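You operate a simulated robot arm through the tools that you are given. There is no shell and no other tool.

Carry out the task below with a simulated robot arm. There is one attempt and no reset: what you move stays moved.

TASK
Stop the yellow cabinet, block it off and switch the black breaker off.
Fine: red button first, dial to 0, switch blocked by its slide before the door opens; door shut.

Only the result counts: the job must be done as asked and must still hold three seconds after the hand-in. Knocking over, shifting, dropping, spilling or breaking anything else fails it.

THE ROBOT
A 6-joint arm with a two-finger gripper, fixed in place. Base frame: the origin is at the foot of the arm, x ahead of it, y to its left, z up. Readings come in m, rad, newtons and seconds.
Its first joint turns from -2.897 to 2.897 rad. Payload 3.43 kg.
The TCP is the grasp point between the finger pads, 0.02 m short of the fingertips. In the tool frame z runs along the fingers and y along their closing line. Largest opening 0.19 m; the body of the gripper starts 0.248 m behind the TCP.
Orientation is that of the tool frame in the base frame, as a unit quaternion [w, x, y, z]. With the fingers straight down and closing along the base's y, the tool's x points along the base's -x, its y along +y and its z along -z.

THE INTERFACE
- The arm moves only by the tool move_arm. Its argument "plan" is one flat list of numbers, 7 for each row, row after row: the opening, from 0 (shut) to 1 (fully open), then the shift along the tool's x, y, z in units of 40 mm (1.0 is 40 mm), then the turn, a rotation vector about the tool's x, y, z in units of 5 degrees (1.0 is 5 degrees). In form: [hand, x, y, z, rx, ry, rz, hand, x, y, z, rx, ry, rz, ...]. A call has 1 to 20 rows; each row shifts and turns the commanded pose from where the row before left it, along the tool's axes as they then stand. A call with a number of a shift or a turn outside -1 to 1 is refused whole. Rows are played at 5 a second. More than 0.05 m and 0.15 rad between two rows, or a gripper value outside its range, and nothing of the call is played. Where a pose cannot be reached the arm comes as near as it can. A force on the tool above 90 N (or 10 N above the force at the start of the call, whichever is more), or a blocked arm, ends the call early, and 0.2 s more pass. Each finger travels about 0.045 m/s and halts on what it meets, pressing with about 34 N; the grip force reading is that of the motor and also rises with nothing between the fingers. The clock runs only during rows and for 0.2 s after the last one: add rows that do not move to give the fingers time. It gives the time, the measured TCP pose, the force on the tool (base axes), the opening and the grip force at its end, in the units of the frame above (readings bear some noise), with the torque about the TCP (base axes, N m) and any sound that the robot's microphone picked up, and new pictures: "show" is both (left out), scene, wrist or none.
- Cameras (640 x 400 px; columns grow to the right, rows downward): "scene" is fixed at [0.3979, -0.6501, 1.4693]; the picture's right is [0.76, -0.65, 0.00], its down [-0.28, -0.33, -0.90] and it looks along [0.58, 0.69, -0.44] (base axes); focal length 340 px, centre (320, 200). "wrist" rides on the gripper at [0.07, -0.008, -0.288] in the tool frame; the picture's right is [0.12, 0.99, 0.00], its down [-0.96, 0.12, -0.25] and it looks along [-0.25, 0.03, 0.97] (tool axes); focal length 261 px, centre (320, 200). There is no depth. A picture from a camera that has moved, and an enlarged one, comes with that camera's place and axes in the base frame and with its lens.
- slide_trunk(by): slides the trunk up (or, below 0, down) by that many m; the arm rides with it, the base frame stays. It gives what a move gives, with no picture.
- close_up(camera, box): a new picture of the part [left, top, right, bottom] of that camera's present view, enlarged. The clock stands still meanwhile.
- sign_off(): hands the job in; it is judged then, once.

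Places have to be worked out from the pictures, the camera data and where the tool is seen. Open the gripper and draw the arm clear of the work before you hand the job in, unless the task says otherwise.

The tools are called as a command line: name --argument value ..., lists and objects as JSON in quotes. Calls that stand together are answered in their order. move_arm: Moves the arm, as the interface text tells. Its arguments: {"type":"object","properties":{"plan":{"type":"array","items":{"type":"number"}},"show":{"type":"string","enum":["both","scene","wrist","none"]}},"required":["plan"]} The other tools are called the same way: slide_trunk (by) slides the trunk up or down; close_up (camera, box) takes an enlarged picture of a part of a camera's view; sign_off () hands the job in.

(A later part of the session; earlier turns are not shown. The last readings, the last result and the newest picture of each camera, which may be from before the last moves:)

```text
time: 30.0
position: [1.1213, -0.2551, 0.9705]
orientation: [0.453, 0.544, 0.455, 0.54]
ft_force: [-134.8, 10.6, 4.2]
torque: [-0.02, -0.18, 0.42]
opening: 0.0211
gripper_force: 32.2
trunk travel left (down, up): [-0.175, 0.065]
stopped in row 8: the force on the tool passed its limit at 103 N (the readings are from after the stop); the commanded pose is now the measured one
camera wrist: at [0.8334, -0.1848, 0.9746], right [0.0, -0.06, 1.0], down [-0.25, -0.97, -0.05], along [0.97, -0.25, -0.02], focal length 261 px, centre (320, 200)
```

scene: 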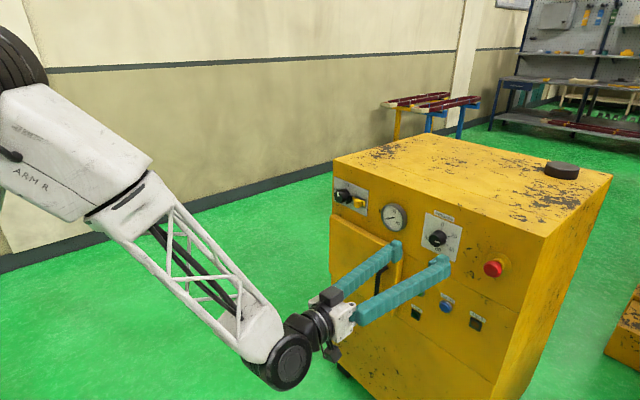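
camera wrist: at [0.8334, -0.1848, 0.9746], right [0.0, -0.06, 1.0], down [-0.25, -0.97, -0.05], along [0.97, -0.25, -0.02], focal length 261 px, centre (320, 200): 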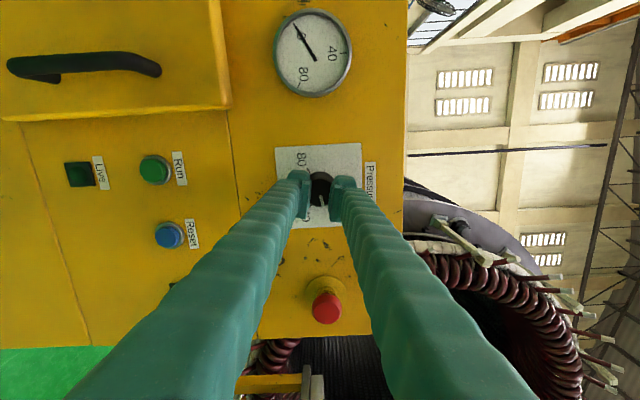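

The tips slid forward off the tapered knob because I wasn't deep enough (opening 0.021, -135 N). I open, back off slightly, then go a few mm deeper.

move_arm --plan '[0.5, 0, 0, -0.2, 0, 0, 0, 0.5, 0, 0, -0.3, 0, 0, 0, 0.5, 0, 0, -0.3, 0, 0, 0, 0.5, 0, 0, 0, 0, 0, 0, 0.5, 0, 0, 0, 0, 0, 0]' --show "wrist"

close_up --camera "wrist" --box '[240, 130, 400, 230]'

close_up --camera "scene" --box '[380, 190, 508, 270]'

```text
time: 31.2
position: [1.0951, -0.2533, 0.9675]
orientation: [0.453, 0.543, 0.456, 0.54]
ft_force: [-0.5, 1.3, 0.5]
torque: [-0.02, -0.01, -0.07]
opening: 0.095
gripper_force: 0.0
trunk travel left (down, up): [-0.175, 0.065]
camera wrist: at [0.808, -0.183, 0.9717], right [0.01, -0.05, 1.0], down [-0.25, -0.97, -0.05], along [0.97, -0.25, -0.02], focal length 261 px, centre (320, 200)
```

wrist: 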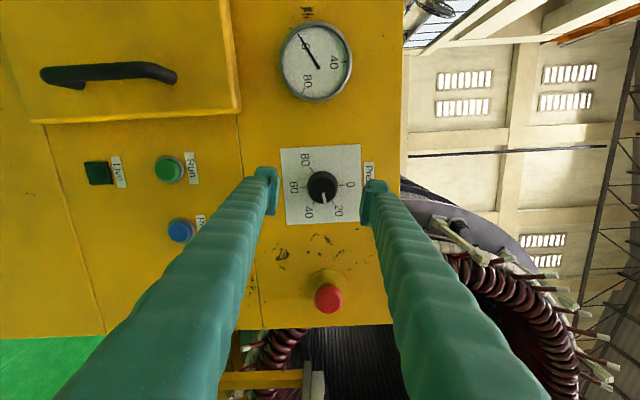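

```text
4.00 times, centred on (320, 180) of wrist
camera zoom: at [0.808, -0.183, 0.9717], right [0.01, -0.05, 1.0], down [-0.25, -0.97, -0.05], along [0.97, -0.25, -0.02], focal length 1043 px, centre (320, 280)
```

zoom: 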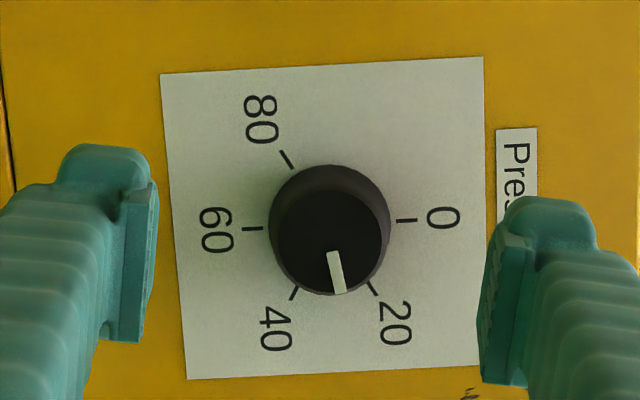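

```text
5.00 times, centred on (444, 230) of scene
camera zoom: at [0.3979, -0.6501, 1.4693], right [0.76, -0.65, 0.0], down [-0.28, -0.33, -0.9], along [0.58, 0.69, -0.44], focal length 1699 px, centre (-300, 50)
```

zoom: 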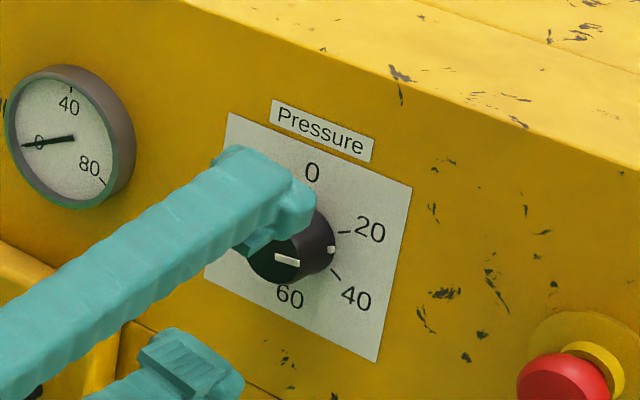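

The knob face must be nearer x ≈ 1.141, so the last grip only held about 9 mm of it. I raise by 3 mm, go to TCP x ≈ 1.139 and close again.

move_arm --plan '[0.5, -0.02, 0.075, 0.3, 0, 0, 0, 0.5, 0, 0, 0.4, 0, 0, 0, 0.5, 0, 0, 0.25, 0, 0, 0, 0.5, 0, 0, 0.15, 0, 0, 0, 0.5, 0, 0, 0, 0, 0, 0]' --show "wrist"

close_up --camera "scene" --box '[380, 190, 508, 270]'

close_up --camera "wrist" --box '[240, 130, 400, 230]'

```text
time: 32.4
position: [1.1399, -0.2554, 0.9691]
orientation: [0.453, 0.543, 0.456, 0.54]
ft_force: [-0.1, 0.2, 0.0]
torque: [-0.05, -0.01, 0.01]
opening: 0.0951
gripper_force: 0.0
trunk travel left (down, up): [-0.175, 0.065]
camera wrist: at [0.8524, -0.1844, 0.9743], right [0.01, -0.06, 1.0], down [-0.25, -0.97, -0.05], along [0.97, -0.25, -0.02], focal length 261 px, centre (320, 200)
```

wrist: 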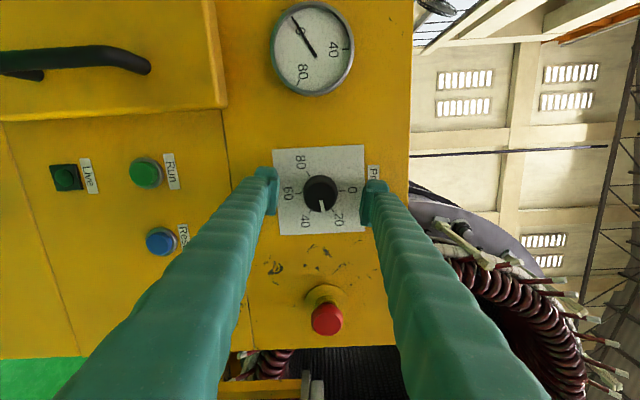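

```text
5.00 times, centred on (444, 230) of scene
camera zoom: at [0.3979, -0.6501, 1.4693], right [0.76, -0.65, 0.0], down [-0.28, -0.33, -0.9], along [0.58, 0.69, -0.44], focal length 1699 px, centre (-300, 50)
```

zoom: 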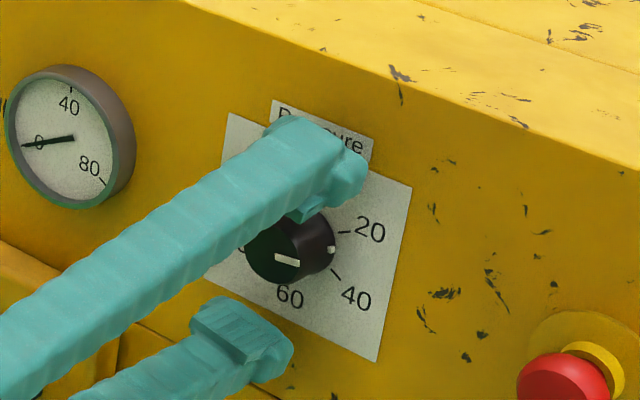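

```text
4.00 times, centred on (320, 180) of wrist
camera zoom: at [0.8524, -0.1844, 0.9743], right [0.01, -0.06, 1.0], down [-0.25, -0.97, -0.05], along [0.97, -0.25, -0.02], focal length 1043 px, centre (320, 280)
```

zoom: 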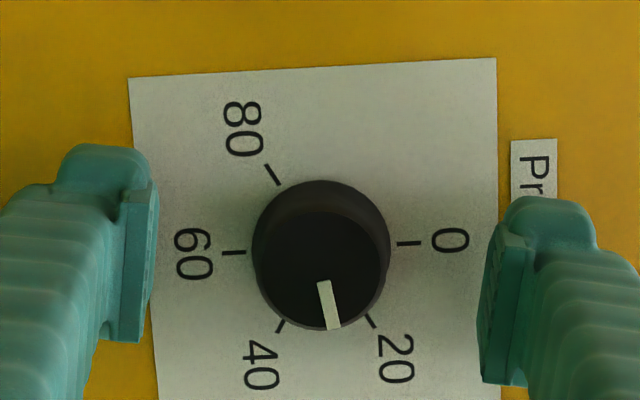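

Centred, no contact. Close on the knob.

move_arm --plan '[0, 0, 0, 0, 0, 0, 0, 0, 0, 0, 0, 0, 0, 0, 0, 0, 0, 0, 0, 0, 0, 0, 0, 0, 0, 0, 0, 0, 0, 0, 0, 0, 0, 0, 0]' --show "wrist"

```text
time: 33.6
position: [1.1406, -0.2548, 0.9696]
orientation: [0.453, 0.543, 0.456, 0.541]
ft_force: [2.8, -0.2, 1.0]
torque: [0.01, -0.03, -0.02]
opening: 0.0384
gripper_force: 44.6
trunk travel left (down, up): [-0.175, 0.065]
camera wrist: at [0.8524, -0.1845, 0.9745], right [0.0, -0.06, 1.0], down [-0.25, -0.97, -0.05], along [0.97, -0.25, -0.02], focal length 261 px, centre (320, 200)
```

wrist: 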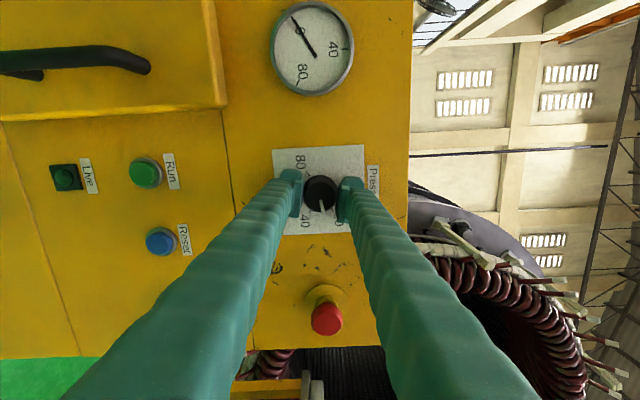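

A clean grip with no side load. I turn 75° counter-clockwise, then inspect.

move_arm --plan '[0, 0, 0, 0, 0, 0, -1, 0, 0, 0, 0, 0, 0, -1, 0, 0, 0, 0, 0, 0, -1, 0, 0, 0, 0, 0, 0, -1, 0, 0, 0, 0, 0, 0, -1, 0, 0, 0, 0, 0, 0, -1, 0, 0, 0, 0, 0, 0, -1, 0, 0, 0, 0, 0, 0, -1, 0, 0, 0, 0, 0, 0, -1, 0, 0, 0, 0, 0, 0, -1, 0, 0, 0, 0, 0, 0, -1, 0, 0, 0, 0, 0, 0, -1, 0, 0, 0, 0, 0, 0, -1, 0, 0, 0, 0, 0, 0, -1, 0, 0, 0, 0, 0, 0, -1]' --show "wrist"

close_up --camera "wrist" --box '[240, 130, 400, 230]'

close_up --camera "scene" --box '[380, 190, 508, 270]'

```text
time: 36.8
position: [1.1404, -0.2546, 0.9702]
orientation: [0.689, 0.152, 0.692, 0.152]
ft_force: [4.7, -0.8, 9.3]
torque: [-0.01, -0.05, -0.05]
opening: 0.0381
gripper_force: 44.9
trunk travel left (down, up): [-0.175, 0.065]
camera wrist: at [0.8521, -0.2331, 0.9036], right [0.0, 0.95, 0.31], down [-0.24, -0.3, 0.92], along [0.97, -0.08, 0.23], focal length 261 px, centre (320, 200)
```

wrist: 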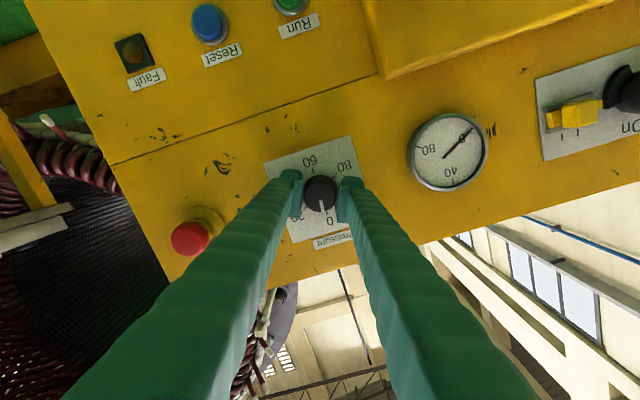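

```text
4.00 times, centred on (320, 180) of wrist
camera zoom: at [0.8521, -0.2331, 0.9036], right [0.0, 0.95, 0.31], down [-0.24, -0.3, 0.92], along [0.97, -0.08, 0.23], focal length 1043 px, centre (320, 280)
```

zoom: 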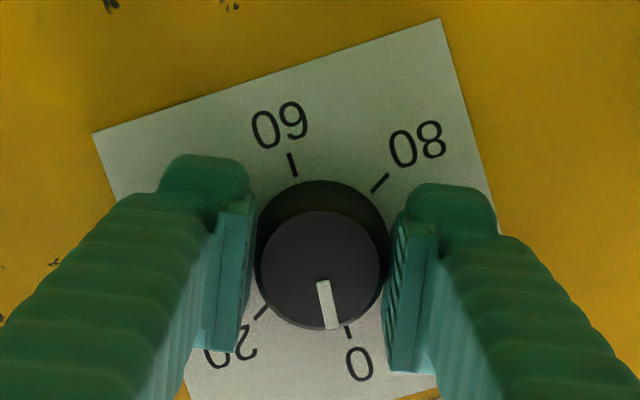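

```text
5.00 times, centred on (444, 230) of scene
camera zoom: at [0.3979, -0.6501, 1.4693], right [0.76, -0.65, 0.0], down [-0.28, -0.33, -0.9], along [0.58, 0.69, -0.44], focal length 1699 px, centre (-300, 50)
```

zoom: 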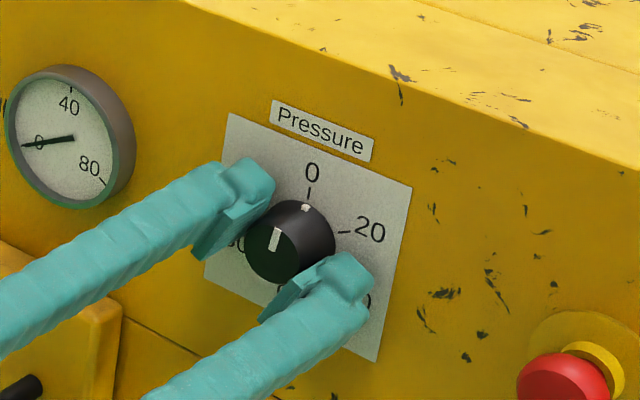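

The marker is about 5° short of 0. One more 5° step.

move_arm --plan '[0, 0, 0, 0, 0, 0, -1, 0, 0, 0, 0, 0, 0, 0]' --show "wrist"

close_up --camera "wrist" --box '[272, 155, 368, 215]'

close_up --camera "scene" --box '[408, 205, 472, 245]'

```text
time: 37.4
position: [1.1403, -0.254, 0.9705]
orientation: [0.695, 0.123, 0.698, 0.123]
ft_force: [3.1, -0.6, 9.1]
torque: [-0.03, -0.12, 0.01]
opening: 0.0385
gripper_force: 45.3
trunk travel left (down, up): [-0.175, 0.065]
camera wrist: at [0.8521, -0.2389, 0.902], right [0.0, 0.97, 0.23], down [-0.24, -0.22, 0.94], along [0.97, -0.05, 0.24], focal length 261 px, centre (320, 200)
```

wrist: 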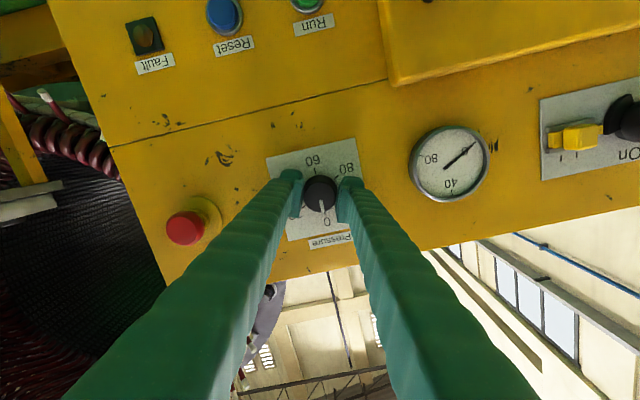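

```text
6.67 times, centred on (320, 185) of wrist
camera zoom: at [0.8521, -0.2389, 0.902], right [0.0, 0.97, 0.23], down [-0.24, -0.22, 0.94], along [0.97, -0.05, 0.24], focal length 1738 px, centre (320, 300)
```

zoom: 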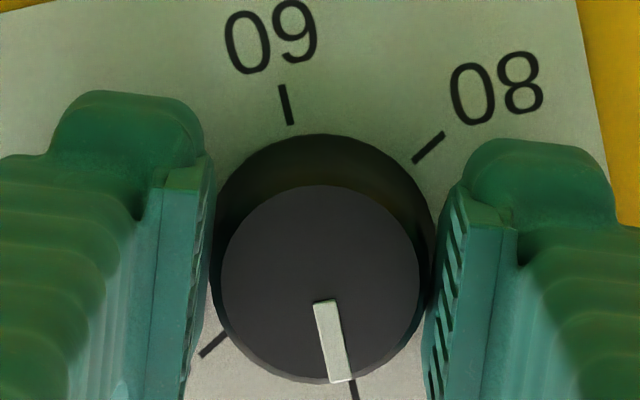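

```text
10.00 times, centred on (440, 225) of scene
camera zoom: at [0.3979, -0.6501, 1.4693], right [0.76, -0.65, 0.0], down [-0.28, -0.33, -0.9], along [0.58, 0.69, -0.44], focal length 3398 px, centre (-880, -50)
```

zoom: 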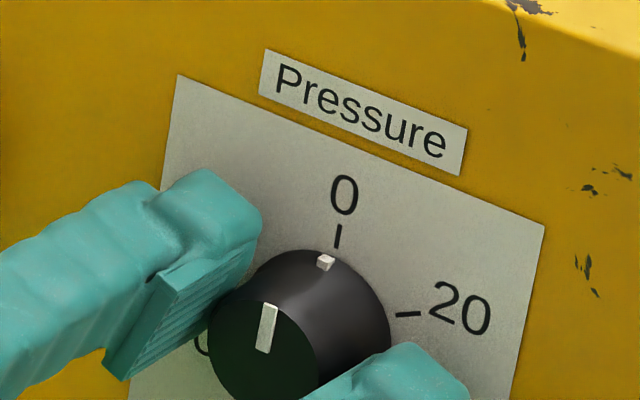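

The marker lines up with the 0 tick within about 1°. I release and back away.

move_arm --plan '[0.5, 0, 0, 0, 0, 0, 0, 0.5, 0, 0, 0, 0, 0, 0, 0.5, 0, 0, 0, 0, 0, 0, 0.5, 0, 0, -0.5, 0, 0, 0, 0.5, 0, 0, -1, 0, 0, 0, 0.5, 0, 0, -1, 0, 0, 0, 0.5, 0, 0, -1, 0, 0, 0]' --show "wrist"

close_up --camera "wrist" --box '[240, 120, 400, 220]'

close_up --camera "scene" --box '[380, 190, 508, 270]'

```text
time: 39.0
position: [1.0016, -0.2547, 0.9707]
orientation: [0.695, 0.122, 0.698, 0.123]
ft_force: [0.9, 1.6, -1.0]
torque: [0.0, -0.13, -0.04]
opening: 0.095
gripper_force: 0.0
trunk travel left (down, up): [-0.175, 0.065]
camera wrist: at [0.7116, -0.2393, 0.9014], right [0.0, 0.97, 0.23], down [-0.24, -0.22, 0.94], along [0.97, -0.05, 0.24], focal length 261 px, centre (320, 200)
```

wrist: 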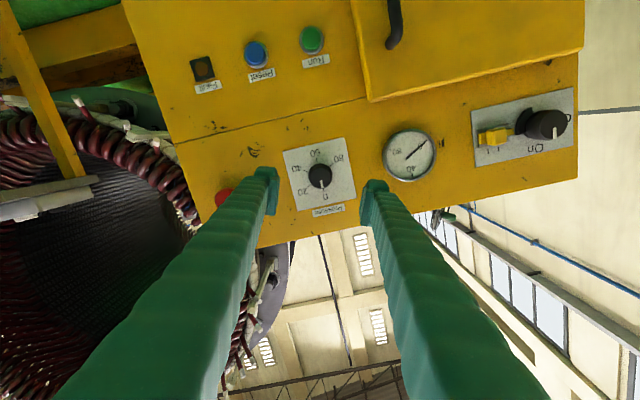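

```text
4.00 times, centred on (320, 170) of wrist
camera zoom: at [0.7116, -0.2393, 0.9014], right [0.0, 0.97, 0.23], down [-0.24, -0.22, 0.94], along [0.97, -0.05, 0.24], focal length 1043 px, centre (320, 320)
```

zoom: 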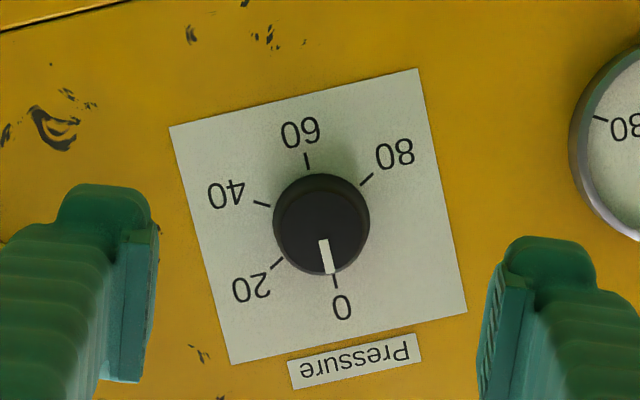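

```text
5.00 times, centred on (444, 230) of scene
camera zoom: at [0.3979, -0.6501, 1.4693], right [0.76, -0.65, 0.0], down [-0.28, -0.33, -0.9], along [0.58, 0.69, -0.44], focal length 1699 px, centre (-300, 50)
```

zoom: 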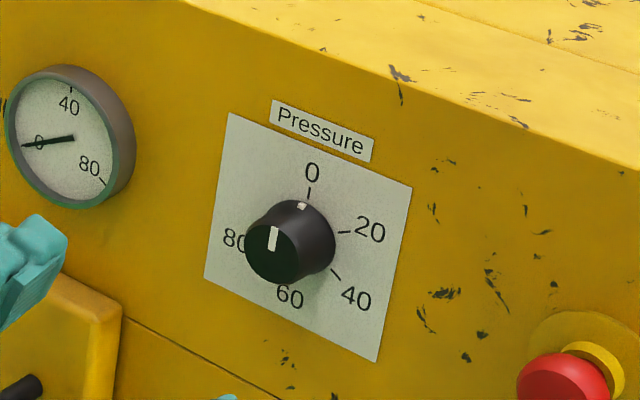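

The dial reads 0. Next is the main switch: I slide left along the panel to about y = 0.105 at this standoff to view it squarely.

move_arm --plan '[0.6, 0.308, 0.846, 0, 0, 0, 0, 0.6, 0.308, 0.846, 0, 0, 0, 0, 0.6, 0.308, 0.846, 0, 0, 0, 0, 0.6, 0.308, 0.846, 0, 0, 0, 0, 0.6, 0.308, 0.846, 0, 0, 0, 0, 0.6, 0.308, 0.846, 0, 0, 0, 0, 0.6, 0.308, 0.846, 0, 0, 0, 0, 0.6, 0.308, 0.846, 0, 0, 0, 0, 0.6, 0.308, 0.846, 0, 0, 0, 0, 0.6, 0.308, 0.846, 0, 0, 0, 0]' --show "both"

close_up --camera "wrist" --box '[220, 100, 420, 225]'

close_up --camera "scene" --box '[316, 165, 396, 215]'

```text
time: 41.2
position: [0.9756, -0.0483, 0.9894]
orientation: [0.685, 0.093, 0.707, 0.153]
ft_force: [-0.4, -0.6, -0.2]
torque: [-0.01, -0.04, 0.05]
opening: 0.1138
gripper_force: 0.0
out of reach, approached as far as the arm can: row 4, 5, 6, 7, 8, 9, 10
trunk travel left (down, up): [-0.175, 0.065]
camera wrist: at [0.6853, -0.0584, 0.9234], right [-0.08, 0.97, 0.23], down [-0.21, -0.24, 0.95], along [0.97, 0.03, 0.23], focal length 261 px, centre (320, 200)
```

scene: 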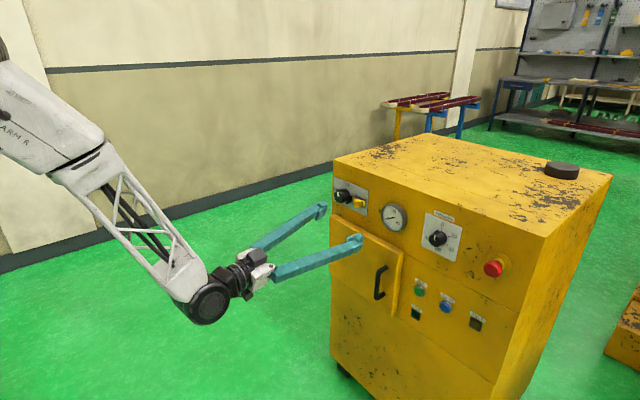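
wrist: 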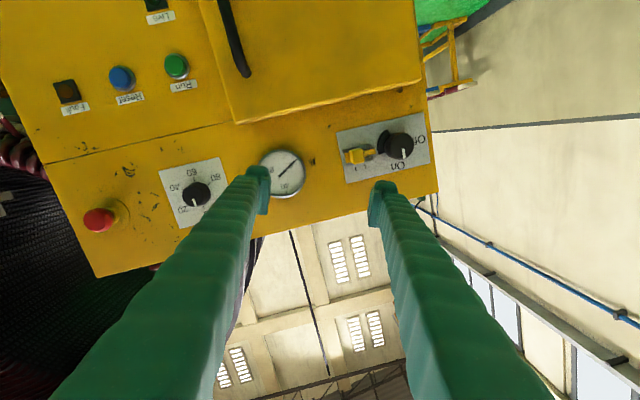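

```text
3.20 times, centred on (320, 162) of wrist
camera zoom: at [0.6853, -0.0584, 0.9234], right [-0.08, 0.97, 0.23], down [-0.21, -0.24, 0.95], along [0.97, 0.03, 0.23], focal length 834 px, centre (320, 320)
```

zoom: 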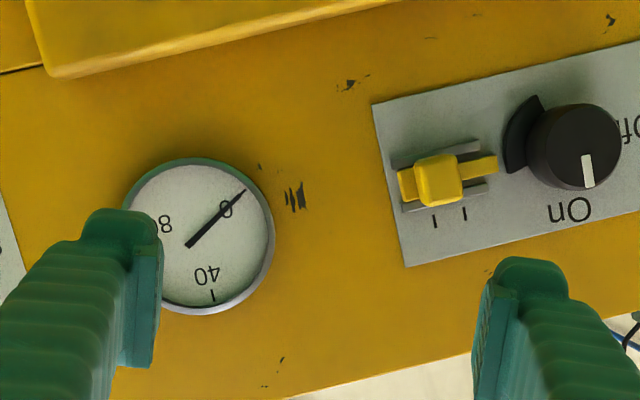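

```text
8.00 times, centred on (356, 190) of scene
camera zoom: at [0.3979, -0.6501, 1.4693], right [0.76, -0.65, 0.0], down [-0.28, -0.33, -0.9], along [0.58, 0.69, -0.44], focal length 2718 px, centre (32, 280)
```

zoom: 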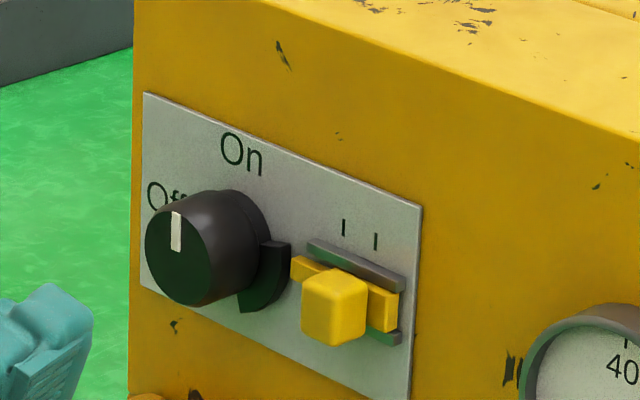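

The arm ran into a joint limit again at this low roll while moving left. I roll positive by 80° first, as that moved it away from the limit before.

move_arm --plan '[0.6, 0, 0, 0, 0, 0, 1, 0.6, 0, 0, 0, 0, 0, 1, 0.6, 0, 0, 0, 0, 0, 1, 0.6, 0, 0, 0, 0, 0, 1, 0.6, 0, 0, 0, 0, 0, 1, 0.6, 0, 0, 0, 0, 0, 1, 0.6, 0, 0, 0, 0, 0, 1, 0.6, 0, 0, 0, 0, 0, 1, 0.6, 0, 0, 0, 0, 0, 1, 0.6, 0, 0, 0, 0, 0, 1, 0.6, 0, 0, 0, 0, 0, 1, 0.6, 0, 0, 0, 0, 0, 1, 0.6, 0, 0, 0, 0, 0, 1, 0.6, 0, 0, 0, 0, 0, 1, 0.6, 0, 0, 0, 0, 0, 1, 0.6, 0, 0, 0, 0, 0, 1]' --show "wrist"

```text
time: 44.6
position: [0.9707, -0.0715, 0.9929]
orientation: [0.434, 0.53, 0.474, 0.553]
ft_force: [-0.6, 0.3, 0.4]
torque: [-0.02, 0.02, 0.01]
opening: 0.1138
gripper_force: 0.0
out of reach, approached as far as the arm can: row 1, 2
trunk travel left (down, up): [-0.175, 0.065]
camera wrist: at [0.6792, -0.0192, 0.9992], right [0.02, -0.06, 1.0], down [-0.18, -0.98, -0.05], along [0.98, -0.18, -0.03], focal length 261 px, centre (320, 200)
```

wrist: 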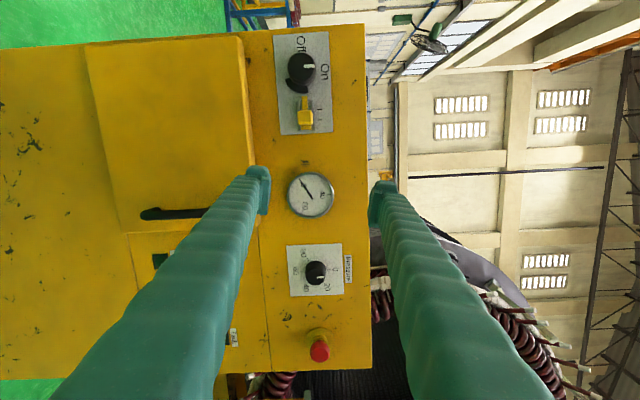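

Roll 100° is fine here. The switch knob looks to be at y ≈ 0.113 and the slide handle at y ≈ 0.036, both at z ≈ 0.968. I remove the yaw error and centre on the knob.

move_arm --plan '[0.6, 0, 0, 0, -0.25, -0.7, 0, 0.6, 0.87, -0.27, 0, 0, 0, 0, 0.6, 0.87, -0.27, 0, 0, 0, 0, 0.6, 0.87, -0.27, 0, 0, 0, 0, 0.6, 0.87, -0.27, 0, 0, 0, 0, 0.6, 0.87, -0.27, 0, 0, 0, 0, 0.6, 0, 0, 0, 0, 0, 0]' --show "both"

close_up --camera "wrist" --box '[220, 120, 420, 245]'

```text
time: 46.2
position: [0.9468, -0.0033, 0.9836]
orientation: [0.411, 0.514, 0.495, 0.567]
ft_force: [1.3, 0.5, -0.1]
torque: [0.01, 0.04, -0.01]
opening: 0.1141
gripper_force: 0.1
out of reach, approached as far as the arm can: row 1, 2, 3, 4, 5, 6
trunk travel left (down, up): [-0.175, 0.065]
camera wrist: at [0.6522, 0.0278, 0.9922], right [0.03, -0.05, 1.0], down [-0.11, -0.99, -0.05], along [0.99, -0.11, -0.03], focal length 261 px, centre (320, 200)
```

scene: 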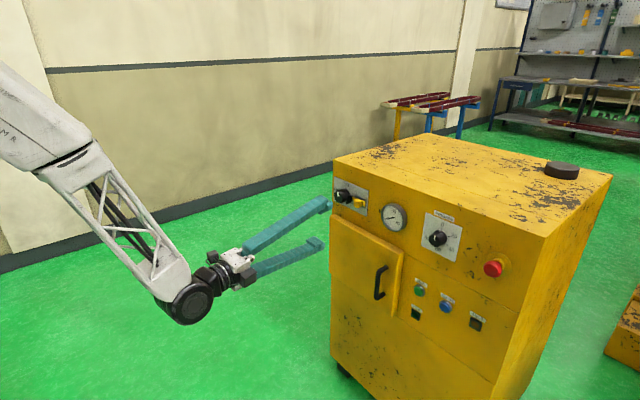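
wrist: 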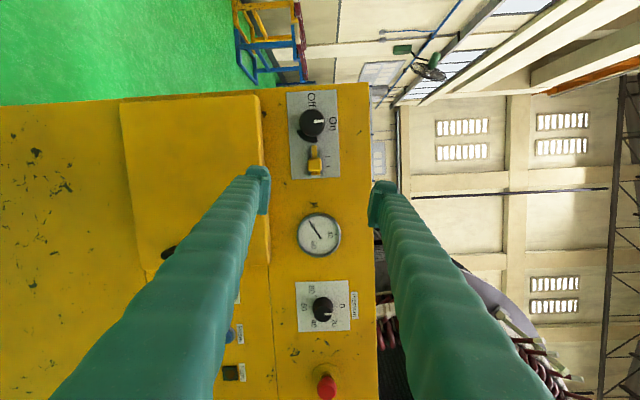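

```text
3.20 times, centred on (320, 182) of wrist
camera zoom: at [0.6522, 0.0278, 0.9922], right [0.03, -0.05, 1.0], down [-0.11, -0.99, -0.05], along [0.99, -0.11, -0.03], focal length 834 px, centre (320, 256)
```

zoom: 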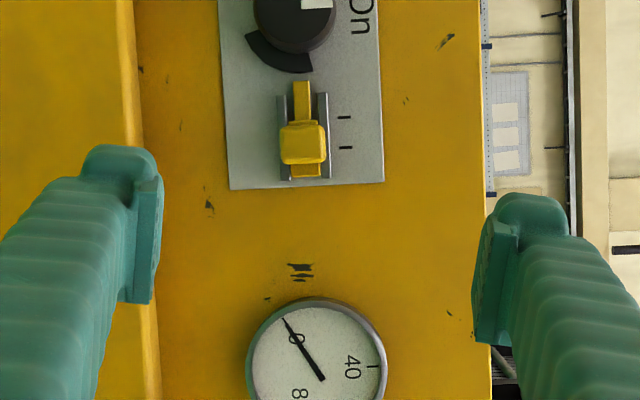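

The arm can't point straight at the panel this far left: the tool must yaw a bit more left than the arm's own heading. So I'll hold the knob with the tool tilted about 17° (yaw left, pitch up) and turn rigidly about the knob's axis. First I set that orientation.

move_arm --plan '[0.6, 0, 0, 0, -0.248, 0.251, 0.845, 0.6, 0, 0, 0, -0.248, 0.251, 0.845, 0.6, 0, 0, 0, -0.248, 0.251, 0.845, 0.6, 0, 0, 0, -0.248, 0.251, 0.845, 0.6, 0, 0, 0, -0.248, 0.251, 0.845, 0.6, 0, 0, 0, -0.248, 0.251, 0.845, 0.6, 0, 0, 0, -0.248, 0.251, 0.845, 0.6, 0, 0, 0, -0.248, 0.251, 0.845]' --show "both"

```text
time: 48.0
position: [0.9458, -0.0009, 0.9822]
orientation: [0.236, 0.551, 0.302, 0.742]
ft_force: [0.1, 0.5, -0.2]
torque: [0.01, 0.05, 0.01]
opening: 0.114
gripper_force: 0.1
trunk travel left (down, up): [-0.175, 0.065]
camera wrist: at [0.6508, -0.001, 0.9626], right [-0.05, -0.62, 0.78], down [0.03, -0.78, -0.62], along [1.0, -0.01, 0.06], focal length 261 px, centre (320, 200)
```

scene: 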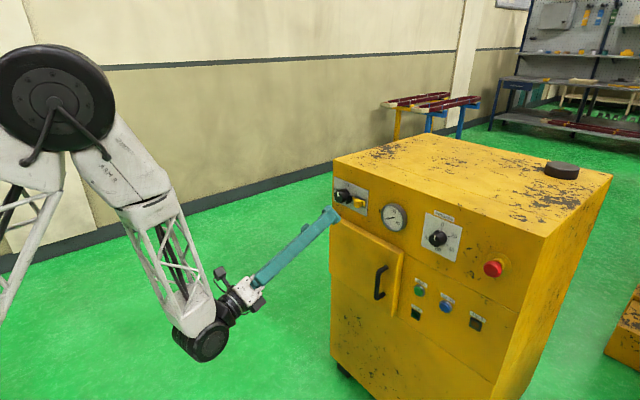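
wrist: 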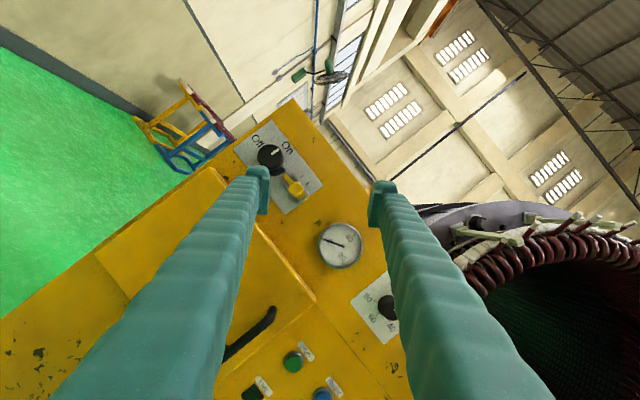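

The tilted orientation was reached without trouble. From this view the knob is at (1.13, 0.115, 0.968), consistent with before. I move to a 7 cm standoff along the tilted tool axis.

move_arm --plan '[0.5, 0.155, -0.467, 0.633, 0, 0, 0, 0.5, 0.155, -0.467, 0.633, 0, 0, 0, 0.5, 0.155, -0.467, 0.633, 0, 0, 0, 0.5, 0.155, -0.467, 0.633, 0, 0, 0, 0.5, 0.155, -0.467, 0.633, 0, 0, 0, 0.5, 0, 0, 0, 0, 0, 0]' --show "both"

close_up --camera "wrist" --box '[240, 130, 400, 230]'

close_up --camera "scene" --box '[300, 160, 428, 240]'

```text
time: 49.4
position: [1.0583, 0.0568, 0.9642]
orientation: [0.225, 0.545, 0.314, 0.744]
ft_force: [-0.2, -0.1, 0.1]
torque: [0.0, 0.01, 0.03]
opening: 0.095
gripper_force: 0.1
out of reach, approached as far as the arm can: row 2, 3, 4, 5
trunk travel left (down, up): [-0.175, 0.065]
camera wrist: at [0.7626, 0.0465, 0.9449], right [-0.03, -0.61, 0.79], down [0.06, -0.79, -0.61], along [1.0, 0.03, 0.06], focal length 261 px, centre (320, 200)
```

scene: 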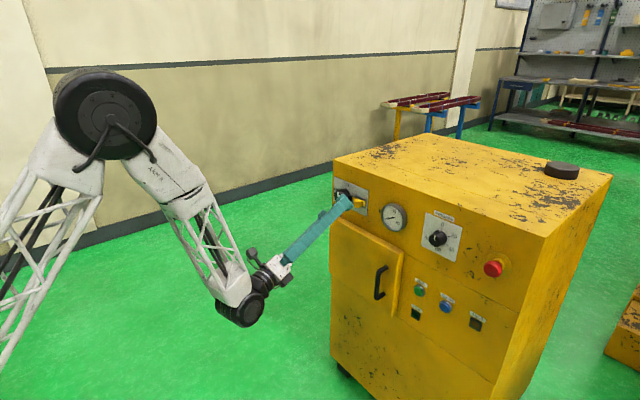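
wrist: 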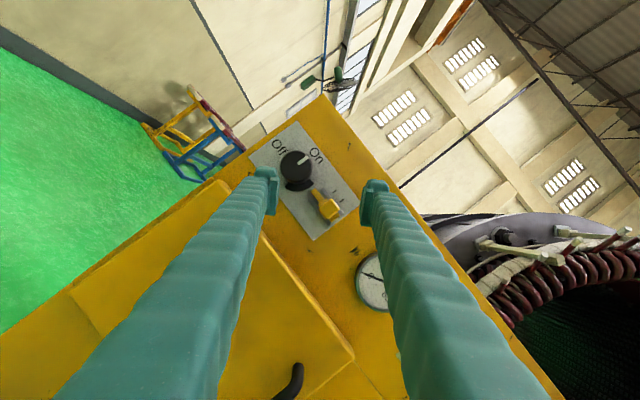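

```text
4.00 times, centred on (320, 180) of wrist
camera zoom: at [0.7626, 0.0465, 0.9449], right [-0.03, -0.61, 0.79], down [0.06, -0.79, -0.61], along [1.0, 0.03, 0.06], focal length 1043 px, centre (320, 280)
```

zoom: 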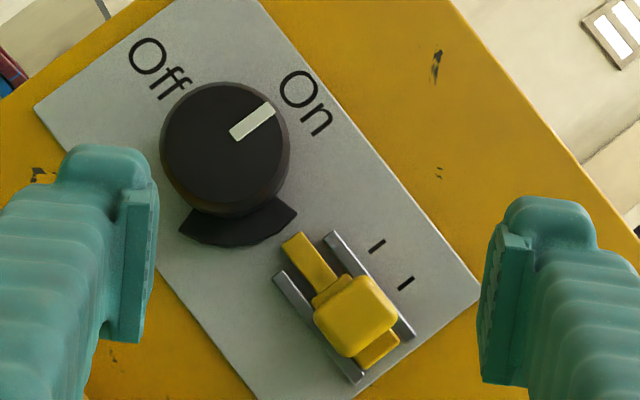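

```text
5.00 times, centred on (364, 200) of scene
camera zoom: at [0.3979, -0.6501, 1.4693], right [0.76, -0.65, 0.0], down [-0.28, -0.33, -0.9], along [0.58, 0.69, -0.44], focal length 1699 px, centre (100, 200)
```

zoom: 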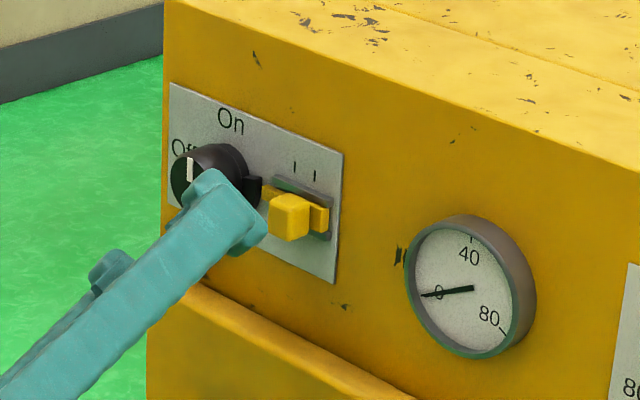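

Flagged again: the arm's wrist needs extra sideways angle when it must bend up this much. Lowering the trunk should flatten the forearm and loosen that limit, so I back off from the panel first and then slide the trunk down.

move_arm --plan '[0.5, 0, 0, -1, 0, 0, 0, 0.5, 0, 0, -1, 0, 0, 0, 0.5, 0, 0, -1, 0, 0, 0, 0.5, 0, 0, -0.5, 0, 0, 0]' --show "none"

slide_trunk --by -0.17

```text
time: 50.4
position: [0.9306, 0.0191, 0.9352]
orientation: [0.237, 0.55, 0.302, 0.742]
ft_force: [0.2, 1.2, 0.6]
torque: [-0.01, 0.05, -0.05]
opening: 0.095
gripper_force: 0.1
out of reach, approached as far as the arm can: row 1, 4
trunk travel left (down, up): [-0.175, 0.065]
```

```text
time: 52.3
position: [0.9305, 0.0198, 0.7655]
orientation: [0.237, 0.55, 0.302, 0.742]
ft_force: [-0.3, 0.8, 0.0]
torque: [0.01, -0.01, -0.03]
opening: 0.095
gripper_force: 0.0
trunk travel left (down, up): [-0.005, 0.235]
```

Trunk is down by 0.17. I set the new tilt (yaw ~17° left, pitch ~9° up) and raise the arm back to panel height while still back from it.

move_arm --plan '[0.5, 0, 0, 0, 0.303, 0.111, -0.78, 0.5, 0, 0, 0, 0.303, 0.111, -0.78, 0.5, 0, 0, 0, 0.303, 0.111, -0.78, 0.5, 0, 0, 0, 0.303, 0.111, -0.78, 0.5, 0.425, 0.838, 0.1425, 0, 0, 0, 0.5, 0.425, 0.838, 0.1425, 0, 0, 0, 0.5, 0.425, 0.838, 0.1425, 0, 0, 0, 0.5, 0.425, 0.838, 0.1425, 0, 0, 0, 0.5, 0.425, 0.838, 0.1425, 0, 0, 0, 0.5, 0, 0, 0, 0, 0, 0]' --show "both"

```text
time: 54.5
position: [0.9321, 0.0187, 0.9558]
orientation: [0.3, 0.502, 0.417, 0.696]
ft_force: [0.7, 0.7, 0.4]
torque: [0.0, 0.0, 0.03]
opening: 0.0947
gripper_force: 0.0
trunk travel left (down, up): [-0.005, 0.235]
camera wrist: at [0.636, 0.0011, 0.9363], right [-0.04, -0.37, 0.93], down [0.07, -0.93, -0.37], along [1.0, 0.05, 0.06], focal length 261 px, centre (320, 200)
```

scene: 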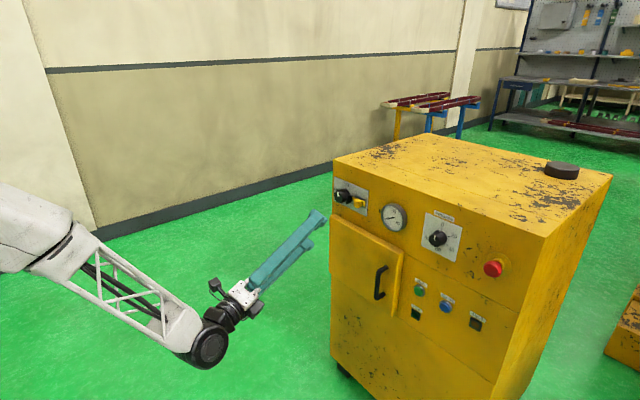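
wrist: 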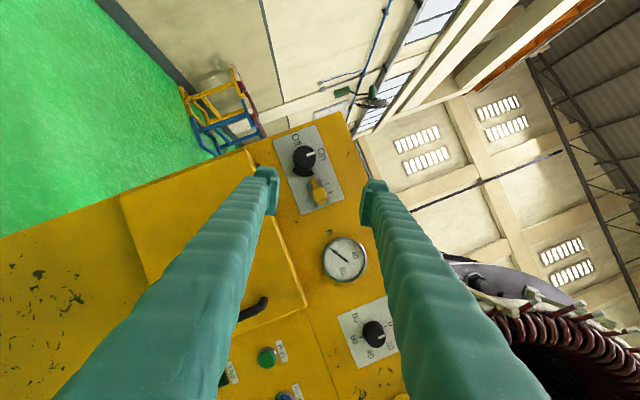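

No limits flagged now. I advance to the 8 cm standoff in front of the switch knob.

move_arm --plan '[0.5, 0.139, -0.214, 0.877, 0, 0, 0, 0.5, 0.139, -0.214, 0.877, 0, 0, 0, 0.5, 0.139, -0.214, 0.877, 0, 0, 0, 0.5, 0.139, -0.214, 0.877, 0, 0, 0, 0.5, 0, 0, 0, 0, 0, 0]' --show "both"

close_up --camera "wrist" --box '[240, 130, 400, 230]'

close_up --camera "scene" --box '[300, 160, 428, 240]'

```text
time: 55.7
position: [1.0589, 0.0932, 0.9569]
orientation: [0.3, 0.501, 0.418, 0.696]
ft_force: [0.3, -0.8, -0.5]
torque: [-0.01, 0.04, -0.05]
opening: 0.0951
gripper_force: 0.2
trunk travel left (down, up): [-0.005, 0.235]
camera wrist: at [0.7623, 0.0753, 0.9373], right [-0.04, -0.37, 0.93], down [0.07, -0.93, -0.37], along [1.0, 0.05, 0.06], focal length 261 px, centre (320, 200)
```

scene: 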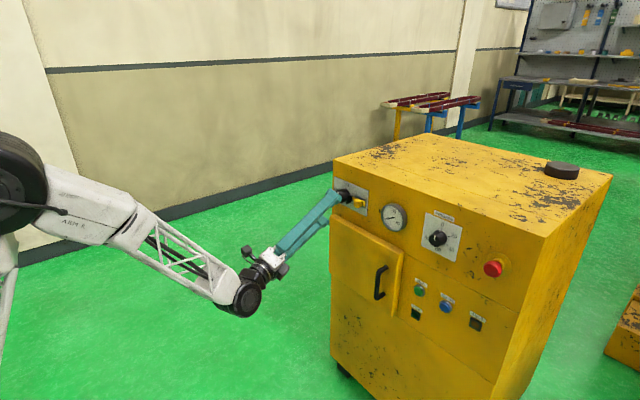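
wrist: 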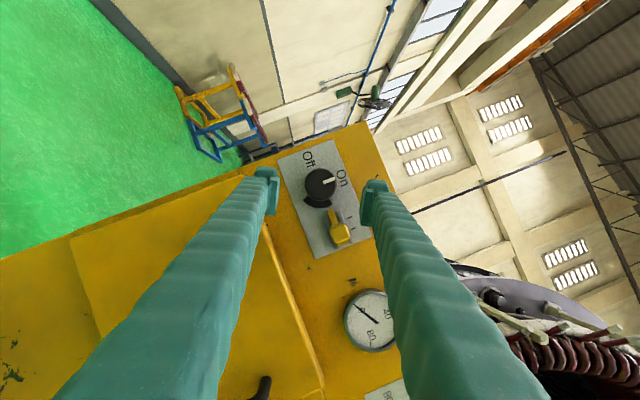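

```text
4.00 times, centred on (320, 180) of wrist
camera zoom: at [0.7623, 0.0753, 0.9373], right [-0.04, -0.37, 0.93], down [0.07, -0.93, -0.37], along [1.0, 0.05, 0.06], focal length 1043 px, centre (320, 280)
```

zoom: 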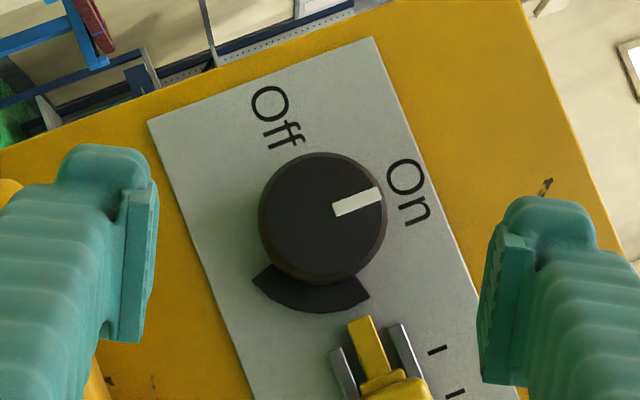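

```text
5.00 times, centred on (364, 200) of scene
camera zoom: at [0.3979, -0.6501, 1.4693], right [0.76, -0.65, 0.0], down [-0.28, -0.33, -0.9], along [0.58, 0.69, -0.44], focal length 1699 px, centre (100, 200)
```

zoom: 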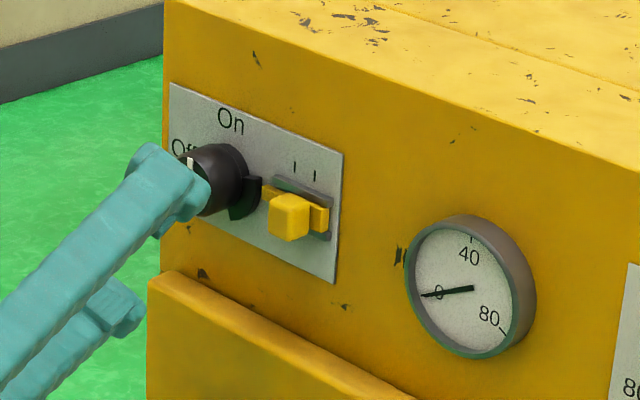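

The knob sits within 2 mm of the tool axis, and the finger positions clear the knob's ear. I advance with a tiny correction and check before closing.

move_arm --plan '[0.5, 0, 0.03, 0.7, 0, 0, 0, 0.5, 0, 0, 0.7, 0, 0, 0, 0.5, 0, 0, 0.3, 0, 0, 0, 0.5, 0, 0, 0.2, 0, 0, 0, 0.5, 0, 0, 0, 0, 0, 0]' --show "wrist"

close_up --camera "wrist" --box '[240, 130, 400, 230]'

close_up --camera "scene" --box '[300, 160, 428, 240]'

```text
time: 56.9
position: [1.1288, 0.1137, 0.9682]
orientation: [0.3, 0.502, 0.417, 0.696]
ft_force: [0.8, 0.1, 1.4]
torque: [-0.03, 0.02, 0.01]
opening: 0.0945
gripper_force: 0.1
trunk travel left (down, up): [-0.005, 0.235]
camera wrist: at [0.8338, 0.0964, 0.9489], right [-0.04, -0.37, 0.93], down [0.07, -0.93, -0.37], along [1.0, 0.05, 0.06], focal length 261 px, centre (320, 200)
```

wrist: 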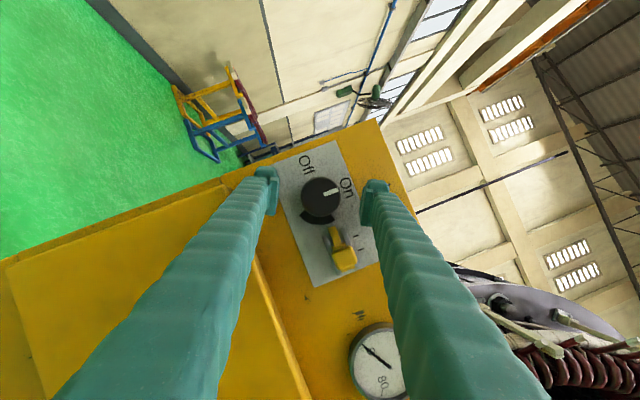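

```text
4.00 times, centred on (320, 180) of wrist
camera zoom: at [0.8338, 0.0964, 0.9489], right [-0.04, -0.37, 0.93], down [0.07, -0.93, -0.37], along [1.0, 0.05, 0.06], focal length 1043 px, centre (320, 280)
```

zoom: 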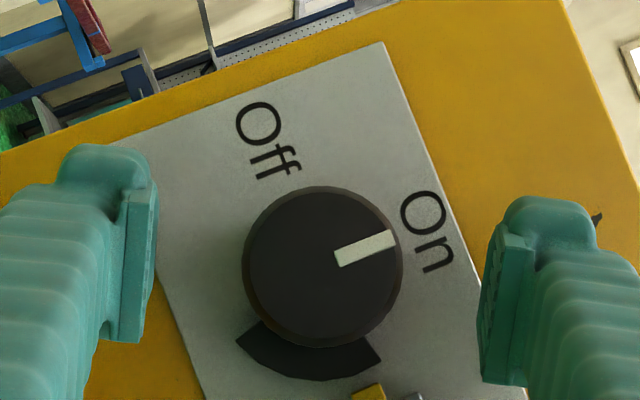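

```text
5.00 times, centred on (364, 200) of scene
camera zoom: at [0.3979, -0.6501, 1.4693], right [0.76, -0.65, 0.0], down [-0.28, -0.33, -0.9], along [0.58, 0.69, -0.44], focal length 1699 px, centre (100, 200)
```

zoom: 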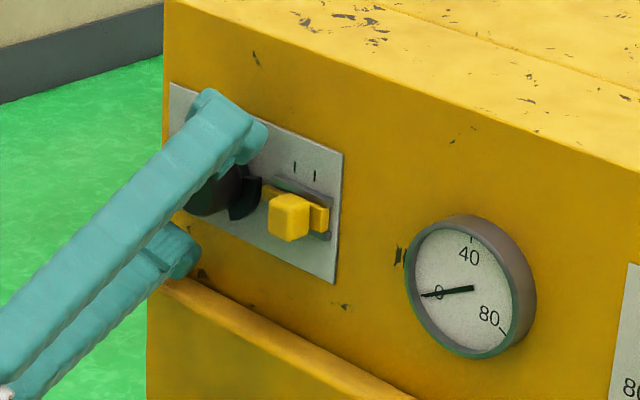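

Well centred, with the tips around the knob. I move 4 mm deeper with a 2 mm trim and close.

move_arm --plan '[0.5, 0.06, 0.01, 0.1, 0, 0, 0, 0, 0, 0, 0, 0, 0, 0, 0, 0, 0, 0, 0, 0, 0, 0, 0, 0, 0, 0, 0, 0, 0, 0, 0, 0, 0, 0, 0, 0, 0, 0, 0, 0, 0, 0]' --show "wrist"

```text
time: 58.3
position: [1.1331, 0.1178, 0.9716]
orientation: [0.3, 0.501, 0.418, 0.696]
ft_force: [3.2, -0.1, 3.0]
torque: [0.02, -0.02, 0.02]
opening: 0.0457
gripper_force: 44.8
trunk travel left (down, up): [-0.005, 0.235]
camera wrist: at [0.8367, 0.0994, 0.9512], right [-0.04, -0.37, 0.93], down [0.07, -0.93, -0.37], along [1.0, 0.05, 0.06], focal length 261 px, centre (320, 200)
```

wrist: 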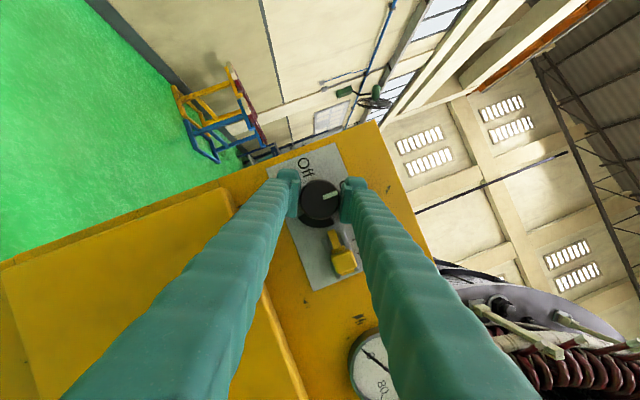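

Gripped at 46 mm with only ~3 N. I turn it rigidly about the knob axis, 45° counter-clockwise first.

move_arm --plan '[0, 0, -0.006, 0, 0.317, 0, -0.949, 0, 0, -0.006, 0, 0.317, 0, -0.949, 0, 0, -0.006, 0, 0.317, 0, -0.949, 0, 0, -0.006, 0, 0.317, 0, -0.949, 0, 0, -0.006, 0, 0.317, 0, -0.949, 0, 0, -0.006, 0, 0.317, 0, -0.949, 0, 0, -0.006, 0, 0.317, 0, -0.949, 0, 0, -0.006, 0, 0.317, 0, -0.949, 0, 0, -0.006, 0, 0.317, 0, -0.949]' --show "both"

close_up --camera "wrist" --box '[240, 130, 400, 230]'

```text
time: 60.3
position: [1.1309, 0.1169, 0.9698]
orientation: [0.469, 0.347, 0.652, 0.484]
ft_force: [8.0, -1.1, 9.2]
torque: [0.01, -0.04, -0.11]
opening: 0.0456
gripper_force: 45.0
trunk travel left (down, up): [-0.005, 0.235]
camera wrist: at [0.8366, 0.0912, 0.9675], right [-0.04, 0.4, 0.92], down [0.07, -0.91, 0.4], along [1.0, 0.08, 0.01], focal length 261 px, centre (320, 200)
```

scene: 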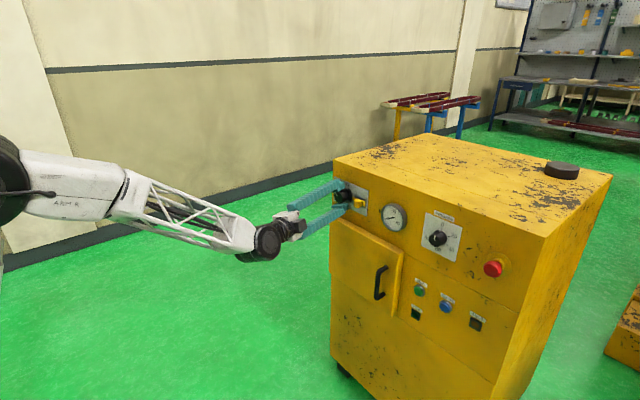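
wrist: 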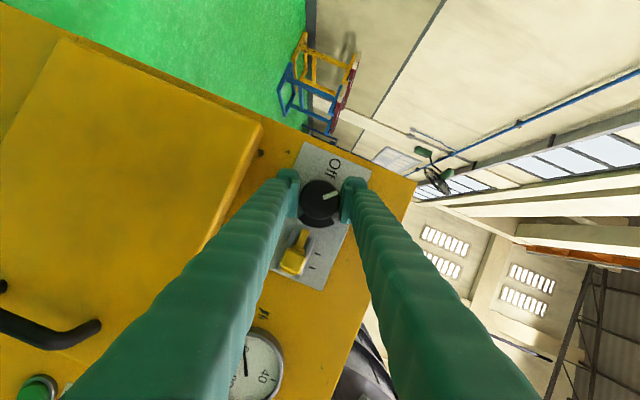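

```text
4.00 times, centred on (320, 180) of wrist
camera zoom: at [0.8366, 0.0912, 0.9675], right [-0.04, 0.4, 0.92], down [0.07, -0.91, 0.4], along [1.0, 0.08, 0.01], focal length 1043 px, centre (320, 280)
```

zoom: 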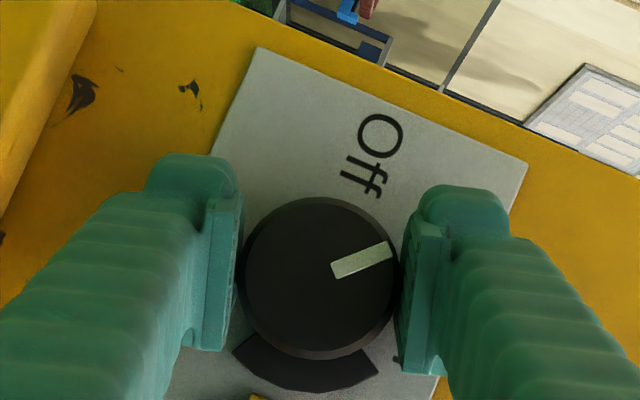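

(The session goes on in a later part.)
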